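You operate a simulated robot arm through the tools that you are given. There is no shell and no other tool. Be economical: measure what you need, move in short steps, check, and stop when the job is done.

You run a simulated two-armed robot. Do the job below in one go: nothing can be reset, and whatever is moved stays where it is left.

JOB
Press the blue button three times. Pick up the red press mould with one hand, pass it to the other hand and put it on the head end of the long table. Put the plain mini cake layer from the head end of the long table on the top of the small turntable. Put the brown small cake from the table beside the piping press on the middle of the counter top and the pink small cake on the wall shelf over the sealer table. Put the white block on the head end of the long table away on the middle of the counter top. Do these in any order. Set down upright: red press mould.
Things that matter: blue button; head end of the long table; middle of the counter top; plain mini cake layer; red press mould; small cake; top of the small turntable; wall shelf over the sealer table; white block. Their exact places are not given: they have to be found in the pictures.

Only the result counts: the job must be done as asked and must still hold three seconds after the hand-in. Knocking over, shifting, dropping, spilling or breaking anything else fails it.

ROBOT AND FRAMES
Two 6-joint arms with two-finger parallel grippers on one trunk, on a base that drives. Base frame: it is fixed to the floor where the robot stands at the start and does not move with it; the origin is under the middle of the robot, x ahead of it, y to its left, z up; the surface under the hand at the start is at about z = 900. Lengths are in mm, angles in degrees, forces in N, time in s.
The left shoulder is at the start at [80, 216, 1571], the right one opposite. With the tool pointing down near the work surface each hand reaches from about 100 to 720 mm from the robot's upright axis, wherever it stands, measured 20 degrees to its own side. Places, roughly: blue button [600, 0, 900]; head end of the long table [-2900, 1800, 800]; middle of the counter top [-400, -1100, 900]; plain mini cake layer [-2000, 1500, 750]; red press mould [-1250, 500, 750]; small cake [-3000, 1000, 750]; top of the small turntable [0, 1200, 800]; wall shelf over the sealer table (25x83 cm) [-1680, 3780, 1340]; white block (3x3x3 cm) [-2900, 900, 800]. Payload 3.43 kg a hand.
The TCP of each hand is the grasp point between the finger pads, 30 mm short of the fingertips. In the tool frame z runs along the fingers and y along their closing line. Largest opening 94 mm; finger width 28, thickness 10; the body of the gripper, 50 by 96 mm, starts 55 mm behind the TCP.
Orientation is that of the tool frame in the base frame, as [roll, pitch, yaw] about the fixed x, y, z axes, in that order (R = Rz(yaw) Ry(pitch) Rx(roll)). With the fingers straight down and closing along the base's y, the tool's x points along the base's -x, its y along +y and its z along -z.

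CONTROLS
- The arms move only by the tool nudge_tool. It takes "left_targets", "right_targets" or both (then of equal length, played together; a hand with none holds still); each is a list of rows, each an object (a shift or turn left out is 0, a gripper value left out holds the last) with "rot": the turn, a rotation vector about the tool's x, y, z in degrees, a list of three; "translation": the shift along the tool's x, y, z in mm, a list of three; "grip": the opening, from 0 (shut) to 1 (fully open). In form: [{"rot": [wx, wy, wz], "translation": [dx, dy, dz], "grip": grip}, ...]. A call has 1 to 8 rows; each row shifts and turns the commanded pose from where the row before left it, along the tool's axes as they then stand. A row lasts 0.2 s, in which the tool goes at most 50 mm and 8.6 degrees; a call with a longer step from one row to the next is refused whole, and so is a gripper value outside its range. Where a pose cannot be reached the arm comes as near as it can. A force on the tool above 40 N (or 10 N above the force at the start of the call, whichever is more), or a blocked arm, ends the call early, and 0.2 s more pass. The fingers move at their own pace (about 72 mm/s each) and stop on an object; they squeeze with about 22 N. The grip force told is the motor's: it shows also when the fingers shut on nothing. Time passes only in rows, and 0.2 s behind the last, so rows that do not move let the fingers close. The reply holds the time, the measured pose of the TCP, the force on the tool along the base axes, the opening and the grip force, in the units named above and with some noise, with the torque about the TCP (base axes, N m) and any sound that the robot's microphone picked up, and new pictures: "pictures" is both (left out), scene, wrist or none (wrist: the cameras of the hands that moved).
- Cameras (640 x 400 px; columns grow to the right, rows downward): "scene" is now at [66.5, -71.3, 1702.3]; the picture's right is [-0.89, -0.46, 0.00], its down [-0.41, 0.80, -0.44] and it looks along [0.20, -0.39, -0.90] (base axes); focal length 242 px, centre (320, 200). "left" rides on the left gripper at [76, -14, -103] in its tool frame; the picture's right is [0.18, 0.98, 0.00], its down [-0.75, 0.14, -0.64] and it looks along [-0.63, 0.12, 0.77] (tool axes); focal length 243 px, centre (320, 200). "right" rides on the right gripper at [76, 14, -103] in its tool frame; the picture's right is [-0.18, 0.98, 0.00], its down [-0.75, -0.14, -0.64] and it looks along [-0.63, -0.12, 0.77] (tool axes); focal length 243 px, centre (320, 200).
- slide_trunk(by): slides the trunk up (or, below 0, down) by that many mm; the arms and the scene camera ride with it, the base frame stays. It gives what a move gives, with no picture.
- drive_base(legs): drives the robot by 1 to 6 legs, each [ahead, left, turn to the left] in mm, mm and degrees, along the robot's own axes; the way and the turn of a leg run together, so that a leg with both is an arc; at most 1500 mm and 180 degrees a leg. The arms and the cameras ride along, it lands a little off, and it stops where it bumps. It gives what a move gives, and a new picture of the scene camera.
- turn_head(pan, tilt): turns the head with the scene camera to pan (to the left, within 86 degrees either way) and tilt (down, from -29 to 69), counted from straight ahead of the robot. It gives what a move gives, and a new picture of the scene camera.
- measure_at(camera, pixels): for up to 12 pixels [column, row] of the newest picture of that camera ("zoom" is the newest enlarged one), the place [x, y, z] in the base frame of the surface seen there, good to about 2 mm, but the place of the scene camera against the robot may be out by one fixed shift of up to 25 mm in any direction. No time passes.
- enlarge(camera, box): a new picture of the part [left, top, right, bottom] of that camera's present view, enlarged. No time passes.
- close_job(): hands the job in; it is judged then, once.

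Work in short steps. Measure before you move; look again where a grasp or a placing could have gone wrong, and mend it. You have 124 turns and 260 pictures in all, those below and enlarged ones among them. Open the grippers and draw the arms clear of the work before you hand the job in, unless the task says otherwise.

The tools are called after "Call:" as name(argument=value, ...) on one line, values as JSON. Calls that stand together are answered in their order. nudge_tool: Moves the arms, as the interface text tells. Its arguments: {"type":"object","properties":{"left_targets":{"type":"array","items":{"type":"object","properties":{"rot":{"type":"array","items":{"type":"number"}},"translation":{"type":"array","items":{"type":"number"}},"grip":{"type":"number"}}}},"right_targets":{"type":"array","items":{"type":"object","properties":{"rot":{"type":"array","items":{"type":"number"}},"translation":{"type":"array","items":{"type":"number"}},"grip":{"type":"number"}}}},"pictures":{"type":"string","enum":["both","scene","wrist","none"]}},"required":[]} The other tools are called the same way: slide_trunk (by) slides the trunk up or down; drive_base (legs) drives the base; turn_head (pan, tilt) turns the head that bears the scene camera; measure_at (camera, pixels) gives the place of the surface under pixels of a picture; enlarge (camera, box) takes an enlarged picture of a part of a camera's view; close_job () hands the job in.

At the start:

```text
clock: 0.0
left_tcp_pos: [638.2, -77.4, 1189.4]
left_tool_rot: [180.0, 0.0, 179.9]
left_force: [0.8, -0.5, 0.7]
left_wrist_torque: [0.03, 0.0, -0.01]
left_finger_gap: 94.2
left_gripper_force: 0.0
right_tcp_pos: [283.2, -415.2, 1000.1]
right_tool_rot: [-180.0, 0.2, -179.9]
right_force: [0.1, 0.6, -0.3]
right_wrist_torque: [0.0, -0.02, -0.01]
right_finger_gap: 94.1
right_gripper_force: 0.0
trunk travel left (down, up): [-801.0, 39.0]
robot x, y, heading: [-1.1, -1.4, 0.3]
head pan, tilt: [-62.9, 64.2]
```

scene: 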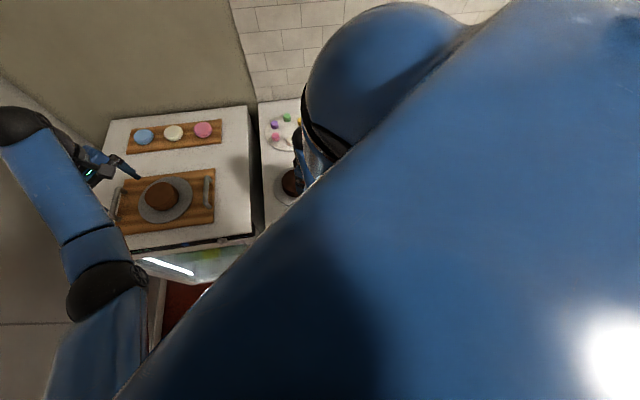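
right: 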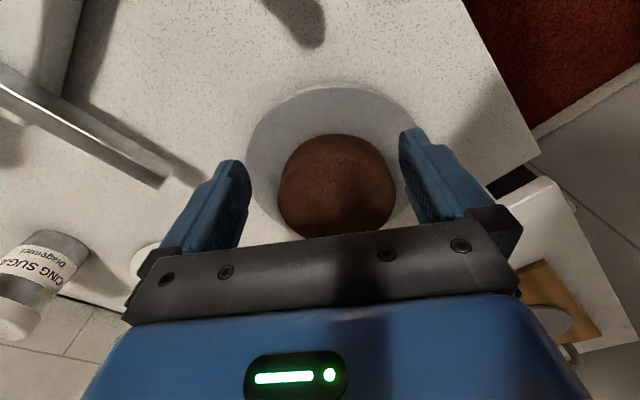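
left: 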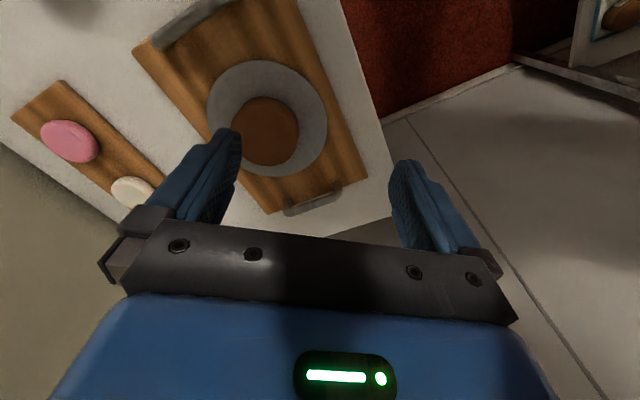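

The scene shows the counter at the right with the arms in the way; I look straight ahead first.

Call:
turn_head(pan=0, tilt=45)

Call:
turn_head(pan=80, tilt=30)

```text
clock: 1.3
left_tcp_pos: [637.5, -78.4, 1189.8]
left_tool_rot: [-179.9, 0.0, 180.0]
left_force: [0.3, -0.4, 0.2]
left_wrist_torque: [-0.02, -0.01, 0.01]
left_finger_gap: 94.0
left_gripper_force: 0.0
right_tcp_pos: [282.9, -414.9, 1000.7]
right_tool_rot: [180.0, 0.1, 180.0]
right_force: [0.3, 0.1, 0.0]
right_wrist_torque: [-0.06, 0.01, -0.04]
right_finger_gap: 94.3
right_gripper_force: 0.1
trunk travel left (down, up): [-801.0, 39.0]
robot x, y, heading: [-1.4, 0.5, 0.0]
head pan, tilt: [0.0, 45.0]
```

scene: 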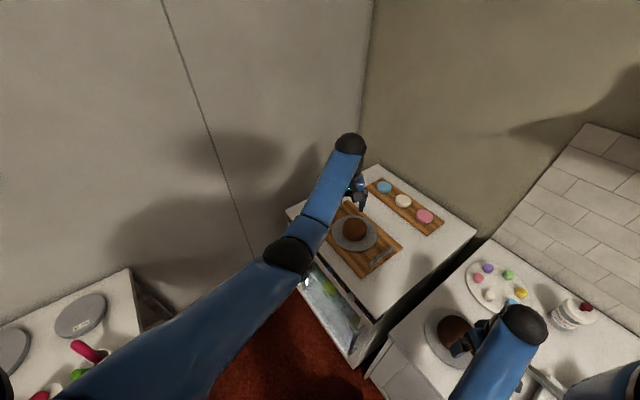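

```text
clock: 2.9
left_tcp_pos: [638.3, -78.0, 1189.6]
left_tool_rot: [180.0, 0.1, -179.9]
left_force: [-0.4, -0.1, 0.2]
left_wrist_torque: [0.0, 0.03, 0.01]
left_finger_gap: 93.9
left_gripper_force: 0.1
right_tcp_pos: [283.0, -414.1, 1000.7]
right_tool_rot: [-179.9, 0.1, -179.9]
right_force: [0.0, -0.6, -0.2]
right_wrist_torque: [0.04, 0.01, -0.04]
right_finger_gap: 94.2
right_gripper_force: 0.1
trunk travel left (down, up): [-801.0, 39.0]
robot x, y, heading: [-0.1, -0.0, -0.1]
head pan, tilt: [80.0, 30.0]
```

scene: 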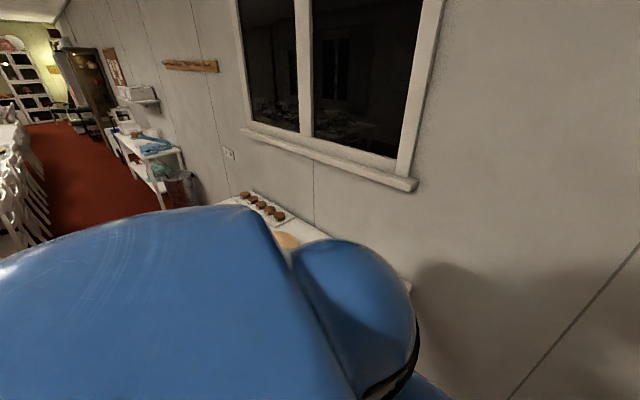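

Blue round thing at (385,187) in the front view; I look back and zoom.

Call:
turn_head(pan=-20, tilt=45)

Call:
enlarge(camera="scene", box=[150, 120, 470, 320])

Call:
turn_head(pan=40, tilt=55)

```text
clock: 4.6
left_tcp_pos: [636.6, -77.2, 1190.3]
left_tool_rot: [180.0, 0.0, 180.0]
left_force: [0.2, -0.1, 0.9]
left_wrist_torque: [-0.01, 0.01, 0.03]
left_finger_gap: 94.0
left_gripper_force: 0.1
right_tcp_pos: [283.1, -414.2, 999.6]
right_tool_rot: [179.9, 0.2, 180.0]
right_force: [0.2, 1.0, -0.8]
right_wrist_torque: [0.01, 0.01, 0.03]
right_finger_gap: 94.1
right_gripper_force: 0.0
trunk travel left (down, up): [-801.0, 39.0]
robot x, y, heading: [0.2, -1.1, -0.1]
head pan, tilt: [-20.0, 45.0]
```

scene: 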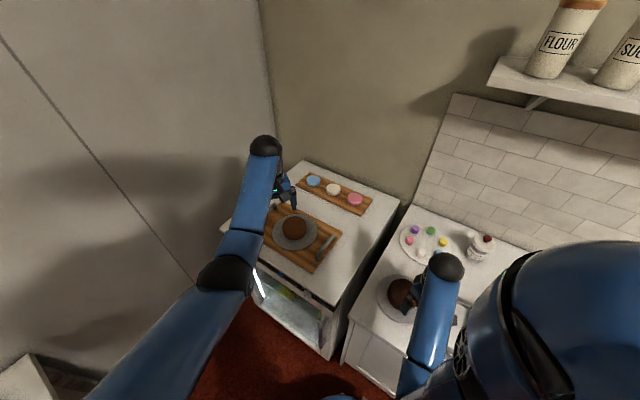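

```text
2.00 times, centred on (310, 220) of scene
```

zoom: 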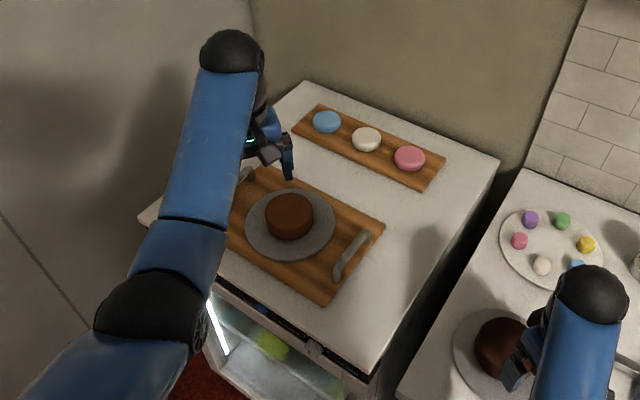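

```text
clock: 5.9
left_tcp_pos: [637.9, -77.7, 1189.9]
left_tool_rot: [-179.9, 0.0, -180.0]
left_force: [0.3, 0.1, -0.1]
left_wrist_torque: [-0.01, 0.0, -0.01]
left_finger_gap: 94.0
left_gripper_force: 0.1
right_tcp_pos: [283.3, -413.9, 999.7]
right_tool_rot: [-180.0, 0.1, -179.9]
right_force: [0.8, 0.1, -0.6]
right_wrist_torque: [0.0, 0.02, -0.01]
right_finger_gap: 93.9
right_gripper_force: 0.1
trunk travel left (down, up): [-801.0, 39.0]
robot x, y, heading: [1.5, 0.3, 0.1]
head pan, tilt: [40.0, 55.0]
```

scene: 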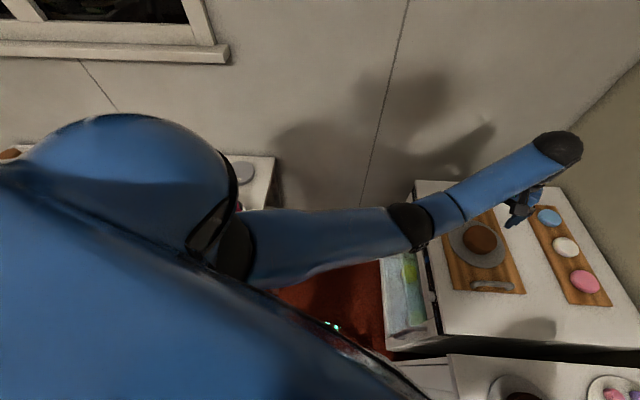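

In the zoom a small blue thing shows at (262,308) on the cabinet's front panel. I look closer.

Call:
turn_head(pan=-15, tilt=55)

Call:
enlarge(camera="scene", box=[230, 140, 350, 280])

```text
clock: 7.2
left_tcp_pos: [637.5, -78.3, 1189.7]
left_tool_rot: [180.0, 0.0, -179.9]
left_force: [0.6, 0.0, 1.1]
left_wrist_torque: [-0.02, 0.03, 0.03]
left_finger_gap: 93.9
left_gripper_force: 0.1
right_tcp_pos: [283.7, -415.4, 1000.0]
right_tool_rot: [180.0, 0.1, -180.0]
right_force: [0.6, -1.2, -0.4]
right_wrist_torque: [0.03, 0.01, 0.0]
right_finger_gap: 94.1
right_gripper_force: 0.1
trunk travel left (down, up): [-801.0, 39.0]
robot x, y, heading: [-0.4, 2.3, -0.0]
head pan, tilt: [-15.0, 55.0]
```

scene: 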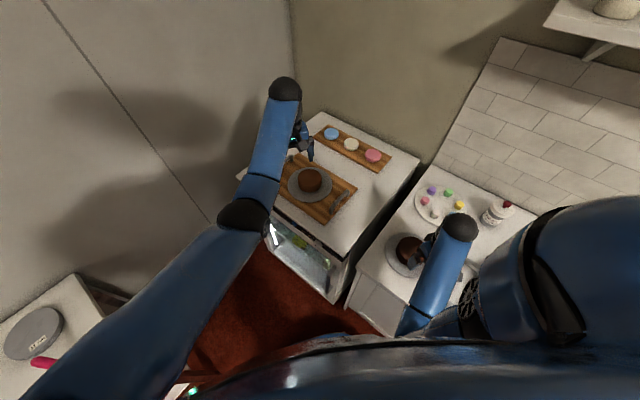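

```text
2.86 times, centred on (290, 210) of scene
```

zoom: 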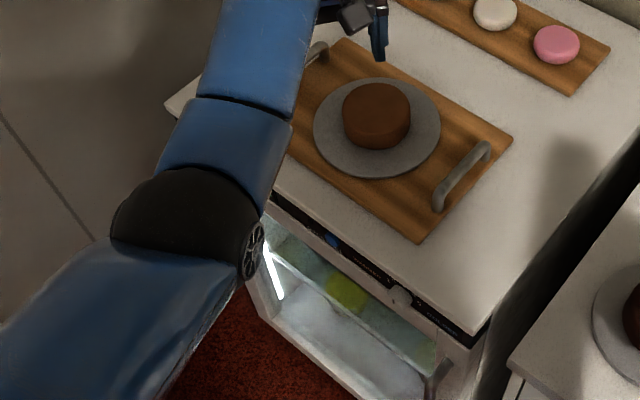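

Measure the blue items and cabinet features.

Call:
measure_at(camera="zoom", pixels=[[331, 241], [326, 238], [400, 296], [555, 45], [495, 12], [470, 330], [400, 285], [376, 110], [300, 225]])

Call:
measure_at(camera="scene", pixels=[[332, 132], [352, 143], [373, 156], [418, 165], [360, 285], [405, 250], [30, 330]])

Call:
enlarge(camera="scene", box=[300, 110, 400, 180])

```text
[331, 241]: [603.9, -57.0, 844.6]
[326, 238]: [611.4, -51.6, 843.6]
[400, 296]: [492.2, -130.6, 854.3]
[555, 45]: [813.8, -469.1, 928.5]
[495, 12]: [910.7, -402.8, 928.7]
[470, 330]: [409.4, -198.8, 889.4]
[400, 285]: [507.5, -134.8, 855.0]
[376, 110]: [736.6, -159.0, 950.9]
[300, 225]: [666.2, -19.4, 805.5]
```

```text
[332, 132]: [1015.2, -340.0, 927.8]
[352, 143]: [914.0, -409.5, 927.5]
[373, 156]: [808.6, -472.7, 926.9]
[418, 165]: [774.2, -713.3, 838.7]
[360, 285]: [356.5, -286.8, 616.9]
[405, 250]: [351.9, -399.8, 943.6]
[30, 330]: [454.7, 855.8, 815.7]
```

```text
5.71 times, centred on (350, 145) of scene
```

zoom: 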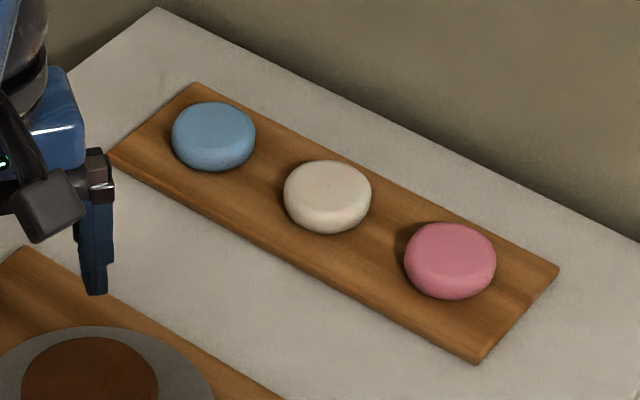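

The blue button is on the cabinet's front panel near [604,-57,845]. I compare wrist-camera measurements (no shift) with the scene ones to calibrate.

Call:
measure_at(camera="left", pixels=[[69, 138], [265, 120], [330, 205], [392, 200], [375, 140]])

Call:
measure_at(camera="scene", pixels=[[373, 155], [310, 178]])

Call:
nudge_tool(left_targets=[{"translation": [40, 0, 0], "grip": 0}, {"translation": [40, 0, 0]}, {"translation": [40, 0, 0]}, {"translation": [40, 0, 0]}])

```text
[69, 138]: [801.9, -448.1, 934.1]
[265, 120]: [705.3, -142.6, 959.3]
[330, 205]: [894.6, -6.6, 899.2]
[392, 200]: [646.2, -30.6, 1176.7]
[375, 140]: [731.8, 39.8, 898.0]
```

```text
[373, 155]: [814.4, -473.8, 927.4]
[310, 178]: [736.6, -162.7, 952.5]
```

```text
clock: 8.2
left_tcp_pos: [547.7, -122.7, 1125.7]
left_tool_rot: [180.0, 0.1, 180.0]
left_force: [-0.7, 0.1, 0.1]
left_wrist_torque: [0.0, -0.01, 0.0]
left_finger_gap: 0.0
left_gripper_force: 21.8
left hand out of reach, approached as far as the arm can: row 1, 2, 3, 4
right_tcp_pos: [282.9, -415.2, 1000.3]
right_tool_rot: [-179.9, 0.1, 179.9]
right_force: [0.7, -0.5, -0.3]
right_wrist_torque: [-0.02, 0.01, 0.01]
right_finger_gap: 94.0
right_gripper_force: 0.1
trunk travel left (down, up): [-801.0, 39.0]
robot x, y, heading: [-0.6, -2.4, 0.1]
head pan, tilt: [-15.0, 55.0]
```

scene: 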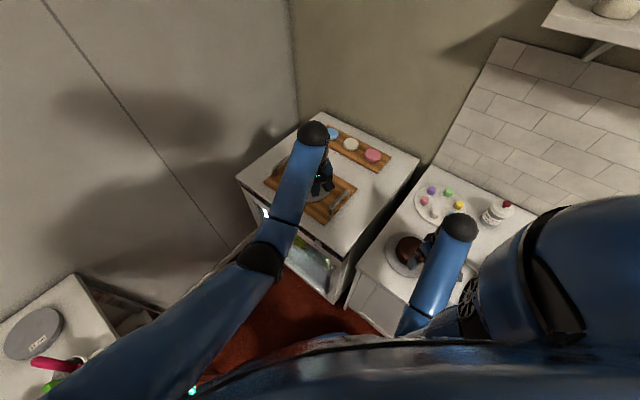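
left: 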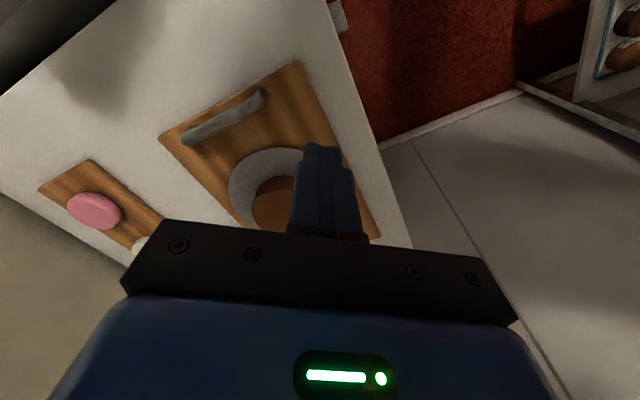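

The arm stopped short at a folded pose; I move left and down toward the front of the cabinet first, watching where it goes.

Call:
nudge_tool(left_targets=[{"translation": [0, 40, 20]}, {"translation": [0, 40, 20]}, {"translation": [0, 40, 20]}, {"translation": [0, 40, 20]}, {"translation": [0, 30, 20]}], pictures="none")

```text
clock: 9.4
left_tcp_pos: [548.7, 69.0, 1026.0]
left_tool_rot: [-179.9, 0.0, -179.9]
left_force: [-0.1, 0.9, 0.2]
left_wrist_torque: [-0.04, 0.02, -0.01]
left_finger_gap: 0.0
left_gripper_force: 21.9
right_tcp_pos: [284.0, -413.0, 1000.3]
right_tool_rot: [-179.9, 0.0, -179.9]
right_force: [-1.0, -0.6, 0.1]
right_wrist_torque: [-0.01, 0.03, -0.04]
right_finger_gap: 93.9
right_gripper_force: 0.1
trunk travel left (down, up): [-801.0, 39.0]
robot x, y, heading: [-1.2, -0.7, -0.1]
head pan, tilt: [-15.0, 55.0]
```

Commanded pose follows the reached one. Now turn the tool towards the panel (yaw -55).

Call:
nudge_tool(left_targets=[{"rot": [0, 0, 8]}, {"rot": [0, 0, 8]}, {"rot": [0, 0, 8]}, {"rot": [0, 0, 8]}, {"rot": [0, 0, 8]}, {"rot": [0, 0, 8]}, {"rot": [0, 0, 7]}], pictures="none")

Call:
nudge_tool(left_targets=[{"rot": [0, -8, 0]}, {"rot": [0, -8, 0]}, {"rot": [0, -8, 0]}, {"rot": [0, -8, 0]}, {"rot": [0, -8, 0]}])

```text
clock: 11.0
left_tcp_pos: [547.9, 66.9, 1026.8]
left_tool_rot: [-180.0, -0.1, 124.9]
left_force: [-1.2, -0.9, 0.5]
left_wrist_torque: [0.01, 0.03, 0.01]
left_finger_gap: 0.0
left_gripper_force: 22.2
right_tcp_pos: [283.3, -414.8, 999.7]
right_tool_rot: [180.0, 0.1, -180.0]
right_force: [0.0, 0.8, -0.3]
right_wrist_torque: [0.06, 0.02, 0.0]
right_finger_gap: 94.0
right_gripper_force: 0.1
trunk travel left (down, up): [-801.0, 39.0]
robot x, y, heading: [-0.5, -0.2, -0.1]
head pan, tilt: [-15.0, 55.0]
```

```text
clock: 12.2
left_tcp_pos: [546.5, 66.7, 1027.7]
left_tool_rot: [-180.0, 40.1, 125.0]
left_force: [-0.6, 0.4, -0.2]
left_wrist_torque: [-0.02, 0.0, 0.02]
left_finger_gap: 0.0
left_gripper_force: 22.4
right_tcp_pos: [282.4, -413.8, 1000.1]
right_tool_rot: [-179.9, 0.1, 179.9]
right_force: [0.0, -1.1, -0.7]
right_wrist_torque: [0.02, 0.03, 0.03]
right_finger_gap: 94.1
right_gripper_force: 0.1
trunk travel left (down, up): [-801.0, 39.0]
robot x, y, heading: [-1.3, 2.1, -0.0]
head pan, tilt: [-15.0, 55.0]
```

scene: 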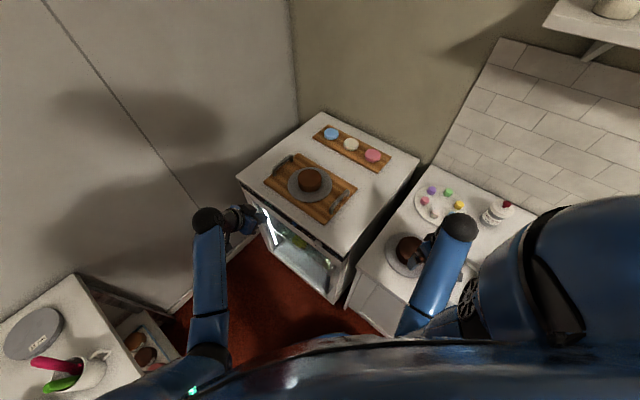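
left: 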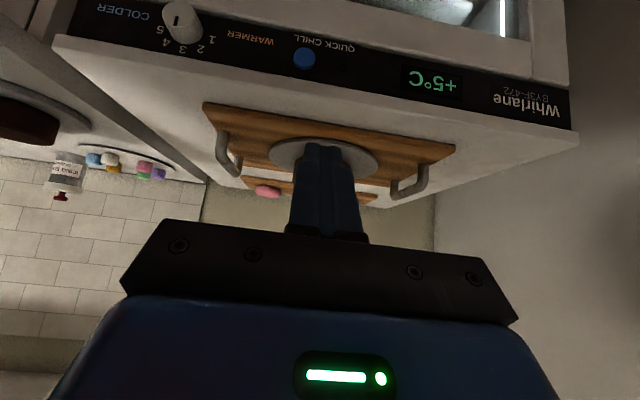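

Very clear: blue QUICK CHILL button at (304,58) on the panel. I measure it and panel points.

Call:
measure_at(camera="left", pixels=[[304, 58], [304, 50], [345, 62], [260, 52], [380, 85], [304, 82], [304, 85], [510, 135], [100, 40]])

```text
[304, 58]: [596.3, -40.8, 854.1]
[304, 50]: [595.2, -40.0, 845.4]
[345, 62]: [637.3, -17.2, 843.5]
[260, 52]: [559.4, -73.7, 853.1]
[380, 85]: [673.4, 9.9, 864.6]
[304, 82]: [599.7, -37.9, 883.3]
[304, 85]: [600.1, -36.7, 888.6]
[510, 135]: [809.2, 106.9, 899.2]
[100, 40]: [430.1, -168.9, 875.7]
```

Button centre about [596,-40,852], panel normal about (0.58,-0.81). I move the closed fingertips to 30 mm in front of it.

Call:
nudge_tool(left_targets=[{"translation": [15.1, -5.2, 39.9]}, {"translation": [15.1, -5.2, 39.9]}, {"translation": [15.1, -5.3, 39.8]}, {"translation": [15.1, -5.3, 39.8]}], pictures="wrist")

```text
clock: 13.2
left_tcp_pos: [564.2, 10.2, 864.4]
left_tool_rot: [-179.9, 40.0, 125.1]
left_force: [-0.2, 0.2, 0.1]
left_wrist_torque: [0.02, -0.03, -0.01]
left_finger_gap: 0.0
left_gripper_force: 21.6
right_tcp_pos: [284.6, -414.9, 1000.0]
right_tool_rot: [179.9, 0.0, -180.0]
right_force: [-0.1, 0.5, -0.5]
right_wrist_torque: [0.01, 0.02, 0.02]
right_finger_gap: 94.2
right_gripper_force: 0.0
trunk travel left (down, up): [-801.0, 39.0]
robot x, y, heading: [-0.4, -0.4, -0.1]
head pan, tilt: [-15.0, 55.0]
```

left: 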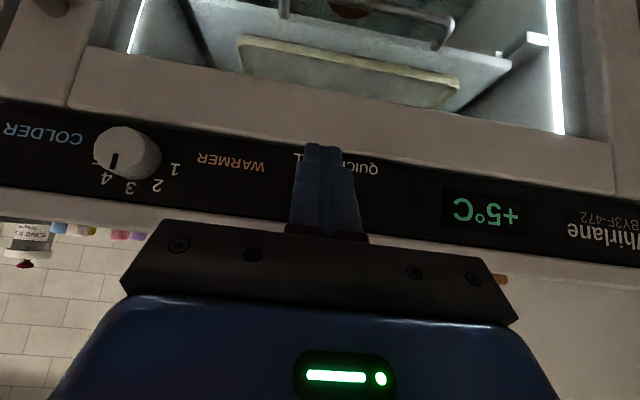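

Fingers cover the button, aligned. I press forward in small steps and watch force/sound.

Call:
nudge_tool(left_targets=[{"translation": [-15.3, -2, 12.9]}, {"translation": [-3.1, 0, 2.6]}, {"translation": [-3.1, 0, 2.6]}, {"translation": [-1.5, 0, 1.3]}, {"translation": [-1.5, 0, 1.3]}], pictures="wrist")

```text
clock: 14.4
left_tcp_pos: [580.2, -18.9, 864.9]
left_tool_rot: [-180.0, 39.9, 125.0]
left_force: [-0.5, 0.9, 0.0]
left_wrist_torque: [0.05, 0.0, 0.04]
left_finger_gap: 0.0
left_gripper_force: 22.1
right_tcp_pos: [282.8, -413.5, 1000.2]
right_tool_rot: [180.0, 0.2, -180.0]
right_force: [-0.4, 1.2, 0.4]
right_wrist_torque: [-0.01, 0.03, 0.01]
right_finger_gap: 94.0
right_gripper_force: 0.1
trunk travel left (down, up): [-801.0, 39.0]
robot x, y, heading: [0.9, -1.4, 0.1]
head pan, tilt: [-15.0, 55.0]
heard: click
```

left: 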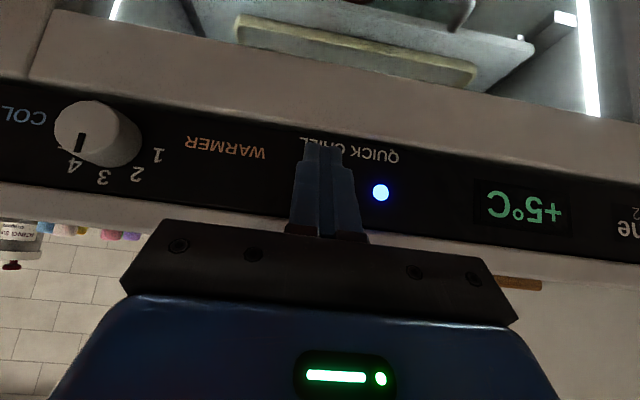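

A click and a lamp lit: first press. Retreat 15 mm and press again.

Call:
nudge_tool(left_targets=[{"translation": [-0.8, 0, 0.6]}, {"translation": [12.3, 0, -10.3]}, {}, {}, {"translation": [-7.7, 0, 6.4]}, {"translation": [-3.1, 0, 2.6]}, {"translation": [-1.5, 0, 1.3]}, {}], pictures="wrist")

```text
clock: 16.2
left_tcp_pos: [580.0, -18.6, 865.9]
left_tool_rot: [-179.9, 40.0, 124.9]
left_force: [-0.9, 1.0, 0.2]
left_wrist_torque: [0.0, 0.02, -0.03]
left_finger_gap: 0.0
left_gripper_force: 21.6
right_tcp_pos: [282.8, -414.6, 1000.0]
right_tool_rot: [-179.9, 0.1, -180.0]
right_force: [0.2, -0.4, 0.5]
right_wrist_torque: [-0.03, 0.0, 0.01]
right_finger_gap: 93.8
right_gripper_force: 0.1
trunk travel left (down, up): [-801.0, 39.0]
robot x, y, heading: [-1.3, 3.2, -0.3]
head pan, tilt: [-15.0, 55.0]
heard: click
```

left: 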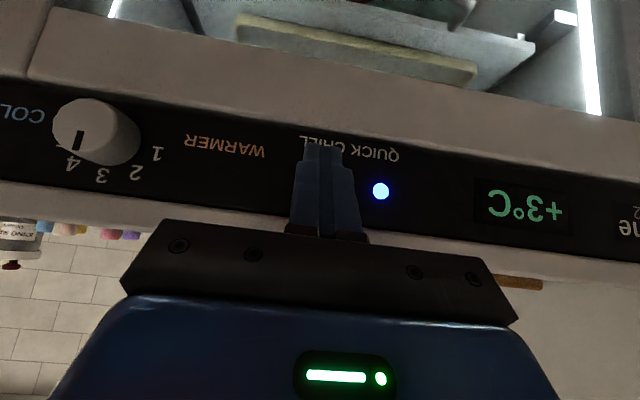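

Second click; display went +5 to +3. I retreat and check the display before the third.

Call:
nudge_tool(left_targets=[{"translation": [12.3, 0, -10.3]}, {}, {}], pictures="wrist")

```text
clock: 17.0
left_tcp_pos: [572.0, -5.6, 865.4]
left_tool_rot: [-179.9, 40.1, 124.9]
left_force: [-0.9, 0.3, -0.8]
left_wrist_torque: [-0.01, 0.0, 0.02]
left_finger_gap: 0.3
left_gripper_force: 21.8
right_tcp_pos: [283.5, -415.0, 999.3]
right_tool_rot: [179.9, 0.1, -180.0]
right_force: [-0.1, 0.5, 0.8]
right_wrist_torque: [0.02, -0.03, 0.01]
right_finger_gap: 93.8
right_gripper_force: 0.0
trunk travel left (down, up): [-801.0, 39.0]
robot x, y, heading: [-2.8, 0.5, -0.0]
head pan, tilt: [-15.0, 55.0]
```

left: 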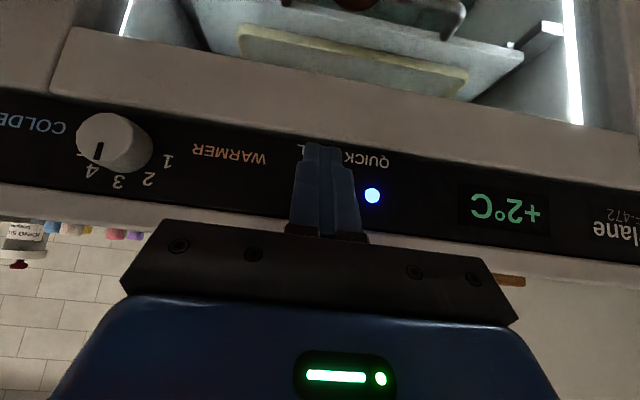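

The display just counts down with time; two clicks so far. Third press, then retreat well.

Call:
nudge_tool(left_targets=[{"translation": [-7.7, 0, 6.4]}, {"translation": [-3.1, 0, 2.6]}, {"translation": [-1.5, 0, 1.3]}, {}, {"translation": [12.3, 0, -10.3]}, {"translation": [20, 0, -20]}, {"translation": [0, 0, -45]}], pictures="wrist")

```text
clock: 18.6
left_tcp_pos: [537.4, 41.2, 903.8]
left_tool_rot: [-180.0, 40.1, 125.0]
left_force: [0.1, 0.1, -0.3]
left_wrist_torque: [-0.01, 0.02, 0.01]
left_finger_gap: 0.0
left_gripper_force: 21.5
right_tcp_pos: [282.5, -413.8, 1001.5]
right_tool_rot: [-180.0, 0.2, 179.9]
right_force: [-0.4, -0.1, 0.3]
right_wrist_torque: [0.04, 0.0, -0.05]
right_finger_gap: 94.0
right_gripper_force: 0.0
trunk travel left (down, up): [-801.0, 39.0]
robot x, y, heading: [1.1, -2.4, -0.3]
head pan, tilt: [-15.0, 55.0]
heard: click
```

left: 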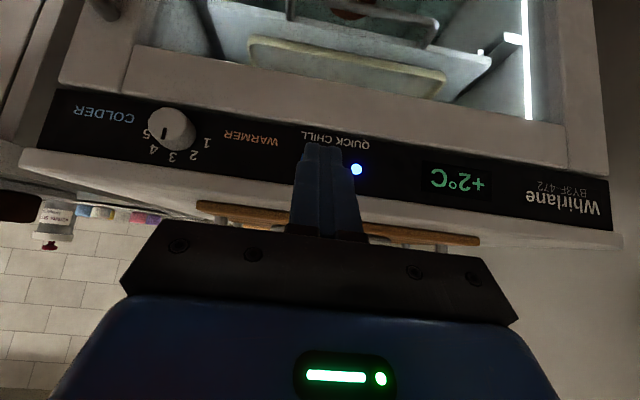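

Third click heard. I raise the left hand and bring it back upright.

Call:
nudge_tool(left_targets=[{"translation": [-10, 0, -48]}, {"translation": [0, 0, -49]}, {"translation": [0, 0, -49]}, {"rot": [0, 8, 0]}, {"rot": [0, 8, 0]}, {"rot": [0, 8, 0]}, {"rot": [0, 8, 0]}, {"rot": [0, 8, 0]}], pictures="none")

Call:
nudge_tool(left_targets=[{"rot": [0, 0, -8]}, {"rot": [0, 0, -8]}, {"rot": [0, 0, -8]}, {"rot": [0, 0, -8]}, {"rot": [0, 0, -8]}, {"rot": [0, 0, -8]}, {"rot": [0, 0, -7]}], pictures="none")

Call:
turn_head(pan=-60, tilt=30)

```text
clock: 20.4
left_tcp_pos: [488.6, 111.5, 1020.2]
left_tool_rot: [-179.9, -0.2, 125.1]
left_force: [0.5, 0.8, 0.0]
left_wrist_torque: [0.01, -0.01, 0.0]
left_finger_gap: 0.0
left_gripper_force: 21.9
right_tcp_pos: [284.3, -415.6, 999.3]
right_tool_rot: [-179.9, 0.1, 180.0]
right_force: [-0.3, -1.0, -1.1]
right_wrist_torque: [-0.03, -0.01, -0.01]
right_finger_gap: 94.1
right_gripper_force: 0.1
trunk travel left (down, up): [-801.0, 39.0]
robot x, y, heading: [-0.3, -1.7, -0.4]
head pan, tilt: [-15.0, 55.0]
```

```text
clock: 22.0
left_tcp_pos: [487.6, 112.2, 1020.6]
left_tool_rot: [180.0, 0.0, -179.8]
left_force: [0.1, 0.5, -1.1]
left_wrist_torque: [-0.03, -0.01, 0.02]
left_finger_gap: 0.3
left_gripper_force: 22.3
right_tcp_pos: [283.3, -413.6, 999.9]
right_tool_rot: [-180.0, 0.1, -180.0]
right_force: [-0.8, -0.7, -0.2]
right_wrist_torque: [0.04, 0.02, -0.02]
right_finger_gap: 94.2
right_gripper_force: 0.1
trunk travel left (down, up): [-801.0, 39.0]
robot x, y, heading: [-1.7, -2.1, 0.1]
head pan, tilt: [-15.0, 55.0]
```

```text
clock: 23.1
left_tcp_pos: [488.6, 111.5, 1020.2]
left_tool_rot: [-179.9, 0.0, 180.0]
left_force: [0.8, 0.2, 0.1]
left_wrist_torque: [0.02, 0.0, -0.02]
left_finger_gap: 0.0
left_gripper_force: 21.8
right_tcp_pos: [283.0, -415.2, 999.6]
right_tool_rot: [180.0, 0.1, 180.0]
right_force: [-0.5, 0.2, 0.5]
right_wrist_torque: [-0.05, 0.01, -0.01]
right_finger_gap: 93.8
right_gripper_force: 0.0
trunk travel left (down, up): [-801.0, 39.0]
robot x, y, heading: [-0.2, -2.6, 0.5]
head pan, tilt: [-60.0, 30.0]
```

scene: 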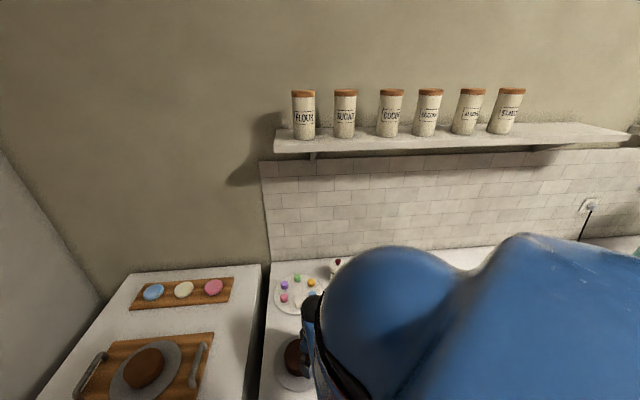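

Raise the right hand straight up off the cake, and pull the left hand in a bit.

Call:
nudge_tool(right_targets=[{"translation": [0, 0, -40]}, {"translation": [0, 0, -40]}, {"translation": [0, 0, -40]}, {"translation": [0, 0, -40]}], left_targets=[{"translation": [30, 40, 0]}, {"translation": [30, 40, 0]}, {"translation": [30, 40, 0]}, {"translation": [30, 40, 0]}], pictures="wrist")

```text
clock: 24.1
left_tcp_pos: [371.3, 272.5, 1004.1]
left_tool_rot: [-180.0, 0.3, 180.0]
left_force: [0.1, 0.5, -0.3]
left_wrist_torque: [0.0, -0.01, 0.0]
left_finger_gap: 0.0
left_gripper_force: 22.1
left hand out of reach, approached as far as the arm can: row 1, 2
right_tcp_pos: [281.6, -415.1, 1004.0]
right_tool_rot: [-179.8, 0.3, -179.9]
right_force: [-0.3, 0.9, -0.6]
right_wrist_torque: [-0.03, -0.01, -0.03]
right_finger_gap: 94.0
right_gripper_force: 0.1
right hand out of reach, approached as far as the arm can: row 1, 2, 3, 4
trunk travel left (down, up): [-801.0, 39.0]
robot x, y, heading: [-2.9, 2.6, -0.2]
head pan, tilt: [-60.0, 30.0]
```

right: 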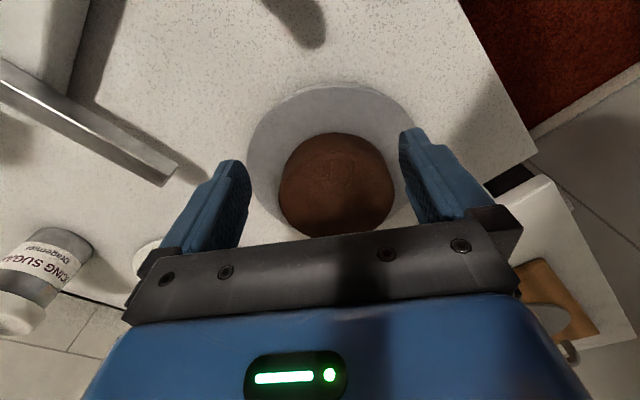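
left: 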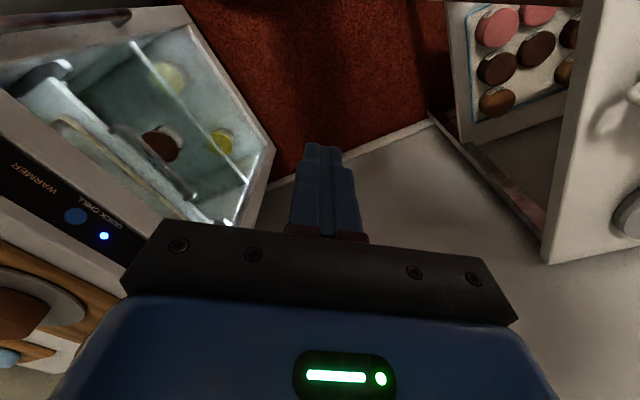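

Height is limited at small radius, so I raise the trunk to the top and look to both sides to plan the drive.

Call:
slide_trunk(by=39)

Call:
turn_head(pan=86, tilt=15)

Call:
turn_head(pan=-86, tilt=15)

```text
clock: 24.9
left_tcp_pos: [371.5, 272.8, 1040.9]
left_tool_rot: [-180.0, 0.3, -180.0]
left_force: [-0.1, 0.5, 0.1]
left_wrist_torque: [0.01, -0.03, -0.03]
left_finger_gap: 0.1
left_gripper_force: 22.0
right_tcp_pos: [283.6, -414.2, 1042.4]
right_tool_rot: [-179.9, 0.2, -180.0]
right_force: [-0.2, -0.6, -0.1]
right_wrist_torque: [0.01, 0.0, -0.03]
right_finger_gap: 93.8
right_gripper_force: 0.1
trunk travel left (down, up): [-840.0, 0.0]
robot x, y, heading: [2.0, -1.5, -0.2]
head pan, tilt: [-60.0, 30.0]
```

```text
clock: 27.2
left_tcp_pos: [372.4, 273.1, 1041.5]
left_tool_rot: [-180.0, 0.2, 180.0]
left_force: [0.5, 0.6, 0.5]
left_wrist_torque: [-0.01, 0.01, -0.02]
left_finger_gap: 0.0
left_gripper_force: 21.7
right_tcp_pos: [282.0, -413.9, 1043.4]
right_tool_rot: [-179.8, 0.3, -179.9]
right_force: [0.7, 0.0, -0.1]
right_wrist_torque: [0.01, 0.02, 0.0]
right_finger_gap: 94.2
right_gripper_force: 0.0
trunk travel left (down, up): [-840.0, 0.0]
robot x, y, heading: [-0.3, 4.2, 0.2]
head pan, tilt: [85.9, 15.0]
```

scene: 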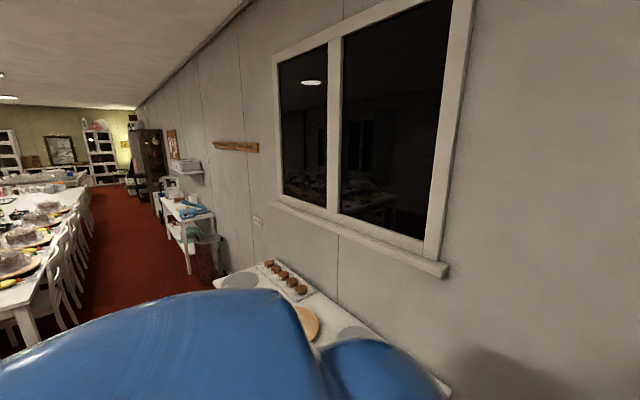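

```text
clock: 29.8
left_tcp_pos: [372.5, 273.2, 1041.5]
left_tool_rot: [180.0, 0.2, 180.0]
left_force: [0.8, 0.0, 0.0]
left_wrist_torque: [-0.04, 0.0, -0.02]
left_finger_gap: 0.1
left_gripper_force: 21.7
right_tcp_pos: [284.3, -415.0, 1042.6]
right_tool_rot: [-179.8, 0.2, -180.0]
right_force: [0.3, -0.5, 0.1]
right_wrist_torque: [-0.01, -0.02, 0.01]
right_finger_gap: 94.0
right_gripper_force: 0.0
trunk travel left (down, up): [-840.0, 0.0]
robot x, y, heading: [-0.0, -2.8, -0.0]
head pan, tilt: [-85.9, 15.0]
```

scene: 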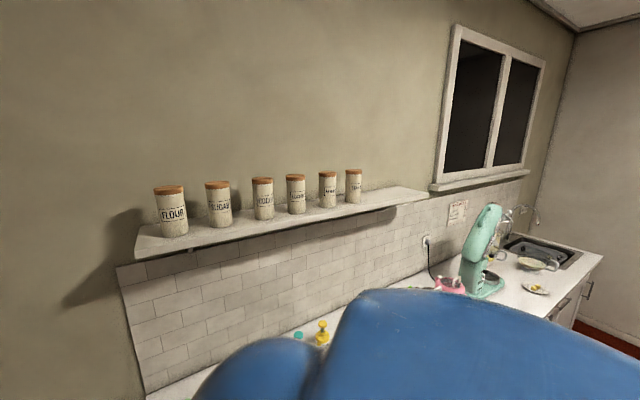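

Before moving I check the heights of the things near the right hand on the counter.

Call:
measure_at(camera="right", pixels=[[60, 245], [20, 320], [150, 255], [130, 150], [40, 70], [350, 140], [510, 110]])

Call:
turn_head(pan=20, tilt=30)

```text
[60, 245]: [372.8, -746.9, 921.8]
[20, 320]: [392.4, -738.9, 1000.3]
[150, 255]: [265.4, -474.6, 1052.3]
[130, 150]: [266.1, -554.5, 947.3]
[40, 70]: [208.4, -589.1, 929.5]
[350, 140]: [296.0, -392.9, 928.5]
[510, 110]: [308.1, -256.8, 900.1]
```

```text
clock: 31.6
left_tcp_pos: [372.9, 272.8, 1041.9]
left_tool_rot: [-180.0, 0.2, 179.9]
left_force: [-0.3, 0.1, 0.0]
left_wrist_torque: [0.01, -0.01, 0.02]
left_finger_gap: 0.0
left_gripper_force: 21.7
right_tcp_pos: [282.9, -415.4, 1041.7]
right_tool_rot: [-179.7, 0.1, -180.0]
right_force: [-0.4, -0.2, 0.0]
right_wrist_torque: [-0.04, -0.02, -0.01]
right_finger_gap: 94.1
right_gripper_force: 0.0
trunk travel left (down, up): [-840.0, 0.0]
robot x, y, heading: [4.5, 1.5, -0.1]
head pan, tilt: [20.0, 30.0]
```

scene: 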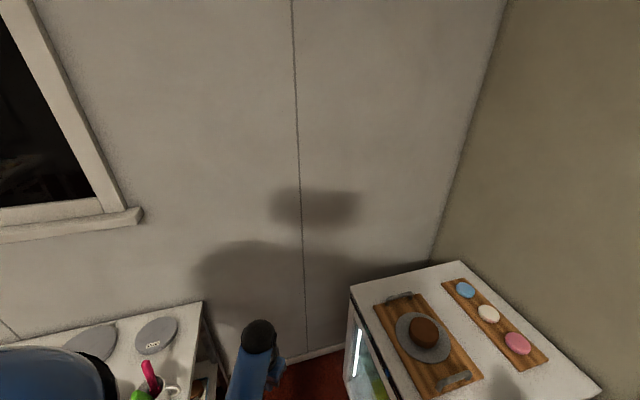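

Clear around; I turn left 125° in place.

Call:
drive_base(legs=[[0, 0, 125]])

Call:
turn_head(pan=0, tilt=20)

Call:
turn_head(pan=-50, tilt=35)

```text
clock: 37.2
left_tcp_pos: [-436.4, 144.6, 1041.9]
left_tool_rot: [180.0, 0.2, -54.7]
left_force: [0.1, -0.1, 0.4]
left_wrist_torque: [-0.03, 0.01, -0.03]
left_finger_gap: 0.1
left_gripper_force: 22.7
right_tcp_pos: [174.3, 470.4, 1041.7]
right_tool_rot: [-179.8, 0.2, -54.6]
right_force: [-0.9, 0.7, -0.1]
right_wrist_torque: [0.05, -0.01, 0.04]
right_finger_gap: 94.1
right_gripper_force: 0.1
trunk travel left (down, up): [-840.0, 0.0]
robot x, y, heading: [-0.3, -0.4, 125.4]
head pan, tilt: [20.0, 30.0]
```

scene: 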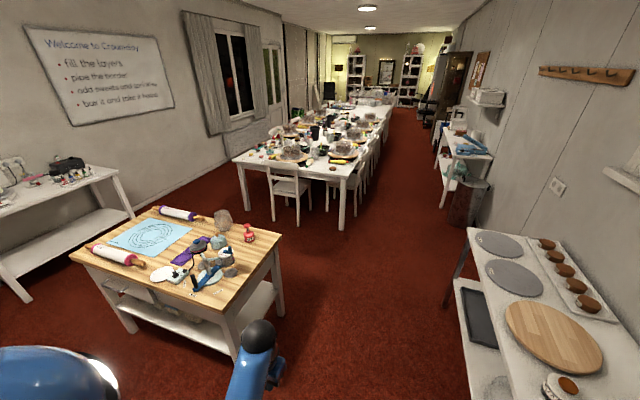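

```text
clock: 38.1
left_tcp_pos: [-437.6, 145.0, 1041.4]
left_tool_rot: [-180.0, 0.2, -54.6]
left_force: [-1.6, 1.1, -0.8]
left_wrist_torque: [0.01, -0.01, 0.01]
left_finger_gap: 0.0
left_gripper_force: 22.1
right_tcp_pos: [173.7, 469.2, 1042.8]
right_tool_rot: [-179.8, 0.2, -54.7]
right_force: [0.0, -0.3, -0.2]
right_wrist_torque: [0.02, -0.01, 0.02]
right_finger_gap: 93.9
right_gripper_force: 0.1
trunk travel left (down, up): [-840.0, 0.0]
robot x, y, heading: [-0.2, 1.2, 125.4]
head pan, tilt: [0.0, 20.0]
```

scene: 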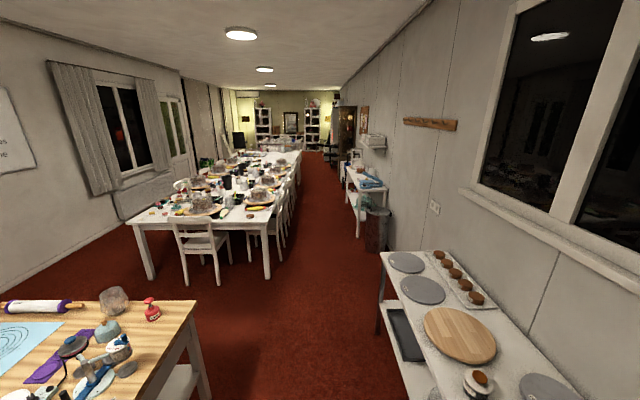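

```text
clock: 39.2
left_tcp_pos: [-437.4, 147.2, 1040.8]
left_tool_rot: [-179.9, 0.2, -54.6]
left_force: [-0.1, -0.5, -0.9]
left_wrist_torque: [0.01, -0.02, 0.0]
left_finger_gap: 0.1
left_gripper_force: 22.1
right_tcp_pos: [175.0, 469.5, 1041.8]
right_tool_rot: [-179.7, 0.2, -54.5]
right_force: [-1.2, 0.5, 0.1]
right_wrist_torque: [0.01, 0.0, -0.01]
right_finger_gap: 94.1
right_gripper_force: 0.2
trunk travel left (down, up): [-840.0, 0.0]
robot x, y, heading: [-0.5, 0.5, 125.4]
head pan, tilt: [-50.0, 35.0]
```

scene: 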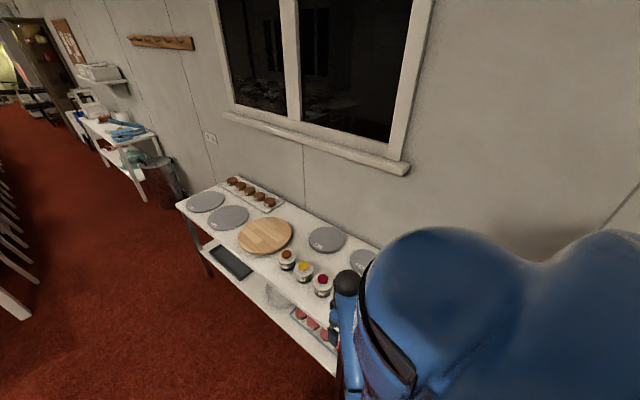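

Good overview. I look around the left side and enlarge.

Call:
turn_head(pan=30, tilt=25)

Call:
enlarge(camera="scene", box=[270, 80, 450, 200])

Call:
turn_head(pan=70, tilt=25)

```text
clock: 40.8
left_tcp_pos: [-436.2, 145.6, 1042.7]
left_tool_rot: [179.9, 0.1, -54.5]
left_force: [-0.5, 0.0, 0.0]
left_wrist_torque: [0.02, 0.02, 0.01]
left_finger_gap: 0.1
left_gripper_force: 21.8
right_tcp_pos: [174.0, 470.5, 1042.7]
right_tool_rot: [-179.8, 0.1, -54.6]
right_force: [0.4, -0.3, 0.5]
right_wrist_torque: [-0.01, 0.05, -0.02]
right_finger_gap: 94.3
right_gripper_force: 0.1
trunk travel left (down, up): [-840.0, 0.0]
robot x, y, heading: [-0.6, 0.3, 125.4]
head pan, tilt: [30.0, 25.0]
```

scene: 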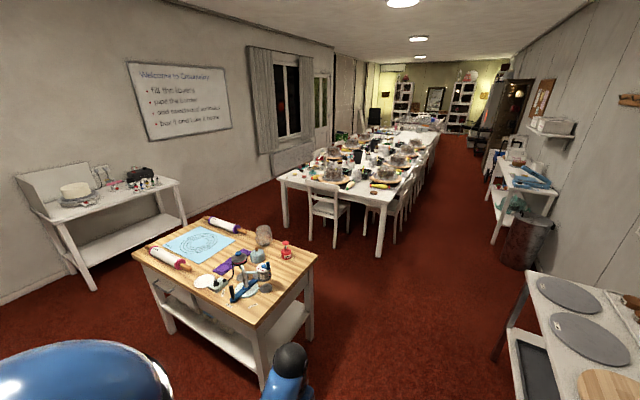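

```text
3.33 times, centred on (360, 140) of scene
```

zoom: 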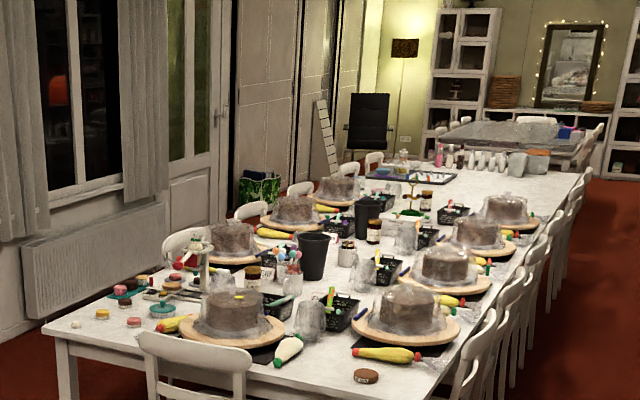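

```text
clock: 41.9
left_tcp_pos: [-436.9, 145.8, 1040.7]
left_tool_rot: [179.9, 0.2, -54.6]
left_force: [0.1, -0.5, 0.9]
left_wrist_torque: [-0.03, 0.0, 0.0]
left_finger_gap: 0.0
left_gripper_force: 21.5
right_tcp_pos: [173.2, 469.5, 1042.8]
right_tool_rot: [-179.8, 0.2, -54.5]
right_force: [0.5, -1.0, 0.3]
right_wrist_torque: [-0.02, 0.0, -0.01]
right_finger_gap: 94.0
right_gripper_force: 0.0
trunk travel left (down, up): [-840.0, 0.0]
robot x, y, heading: [-2.9, -0.4, 125.4]
head pan, tilt: [70.0, 25.0]
```

scene: 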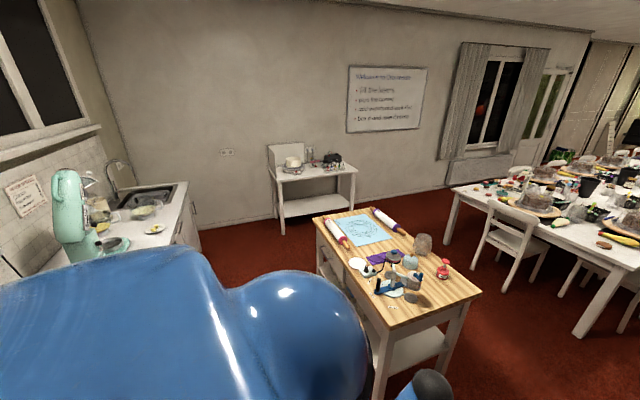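

I measure key places and zoom on the wall table and the wood table.

Call:
measure_at(camera="scene", pixels=[[445, 262], [446, 275], [480, 292], [388, 322], [317, 220], [295, 165], [335, 160], [283, 185], [456, 187], [580, 245], [614, 237], [605, 245]])

Call:
enlarge(camera="scene", box=[260, 140, 370, 210])

Call:
enlarge(camera="scene", box=[310, 200, 480, 310])

Call:
enlarge(camera="scene", box=[440, 150, 640, 275])

```text
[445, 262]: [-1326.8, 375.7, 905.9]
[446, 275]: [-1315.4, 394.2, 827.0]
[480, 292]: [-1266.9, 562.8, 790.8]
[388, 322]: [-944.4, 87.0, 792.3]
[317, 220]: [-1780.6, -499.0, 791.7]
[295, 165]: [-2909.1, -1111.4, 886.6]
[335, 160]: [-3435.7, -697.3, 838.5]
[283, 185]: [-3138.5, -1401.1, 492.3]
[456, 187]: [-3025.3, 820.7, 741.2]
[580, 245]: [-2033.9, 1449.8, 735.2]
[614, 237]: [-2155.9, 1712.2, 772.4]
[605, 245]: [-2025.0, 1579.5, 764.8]
```

```text
5.71 times, centred on (315, 175) of scene
```

zoom: 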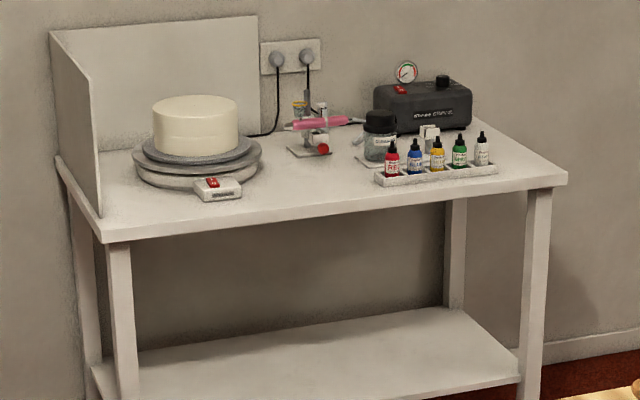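

```text
3.64 times, centred on (395, 255) of scene
```

zoom: 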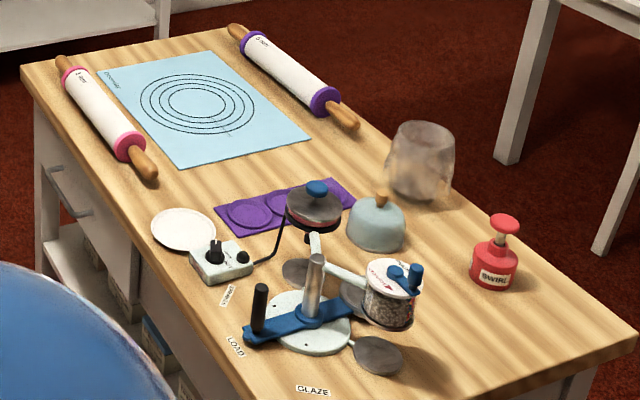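

```text
3.20 times, centred on (540, 212) of scene
```

zoom: 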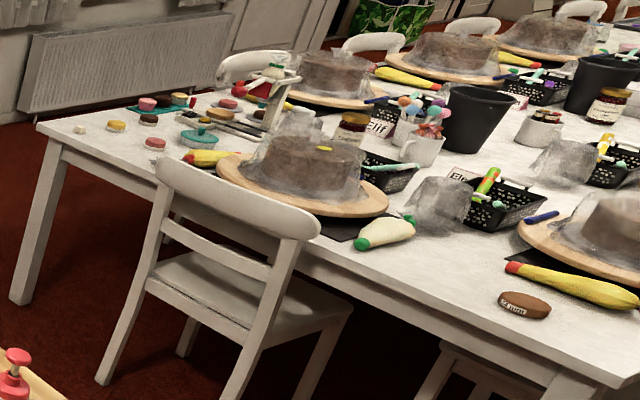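

The red mould ("SWIRL") stands near the end of the wood table at about [-1320,390]; white cube and small cakes are at the long table's left corner; the mini cake layer is at its right corner. I drive to the wood table's short end, facing it.

Call:
drive_base(legs=[[0, 0, 17], [1127, 0, 0], [0, 0, 72.5]])

Call:
turn_head(pan=0, tilt=50)

```text
clock: 51.8
left_tcp_pos: [-1044.0, 264.2, 1041.7]
left_tool_rot: [179.9, 0.2, 35.0]
left_force: [1.0, -0.4, 0.3]
left_wrist_torque: [0.01, -0.02, -0.02]
left_finger_gap: 0.1
left_gripper_force: 22.1
right_tcp_pos: [-1367.3, 878.5, 1040.9]
right_tool_rot: [-179.8, 0.2, 35.1]
right_force: [0.1, 0.3, 0.6]
right_wrist_torque: [-0.01, -0.02, -0.02]
right_finger_gap: 94.1
right_gripper_force: 0.0
trunk travel left (down, up): [-840.0, 0.0]
robot x, y, heading: [-894.2, 701.6, -145.0]
head pan, tilt: [70.0, 25.0]
```

scene: 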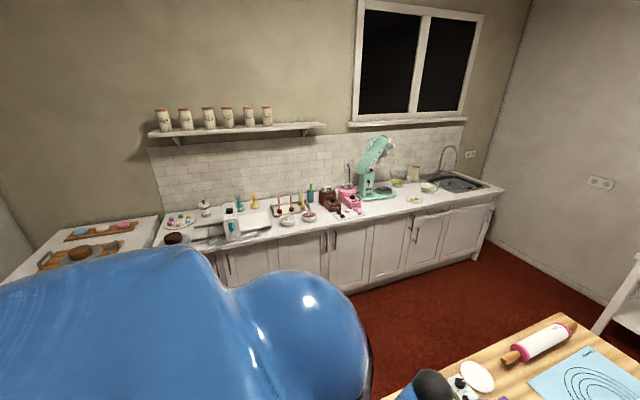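

```text
clock: 53.2
left_tcp_pos: [-1045.0, 264.6, 1041.5]
left_tool_rot: [-180.0, 0.2, 35.0]
left_force: [0.5, 0.0, 0.5]
left_wrist_torque: [0.0, 0.02, 0.0]
left_finger_gap: 0.0
left_gripper_force: 21.7
right_tcp_pos: [-1366.4, 877.5, 1042.2]
right_tool_rot: [-179.8, 0.2, 35.1]
right_force: [0.6, -0.4, -0.2]
right_wrist_torque: [0.01, 0.02, -0.02]
right_finger_gap: 93.9
right_gripper_force: 0.0
trunk travel left (down, up): [-840.0, 0.0]
robot x, y, heading: [-898.7, 699.7, -145.1]
head pan, tilt: [0.0, 50.0]
```

scene: 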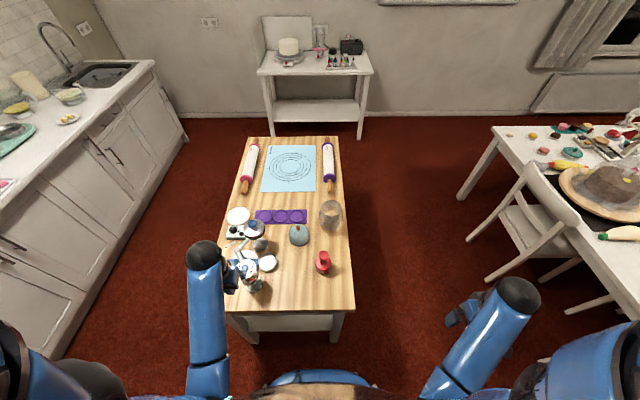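

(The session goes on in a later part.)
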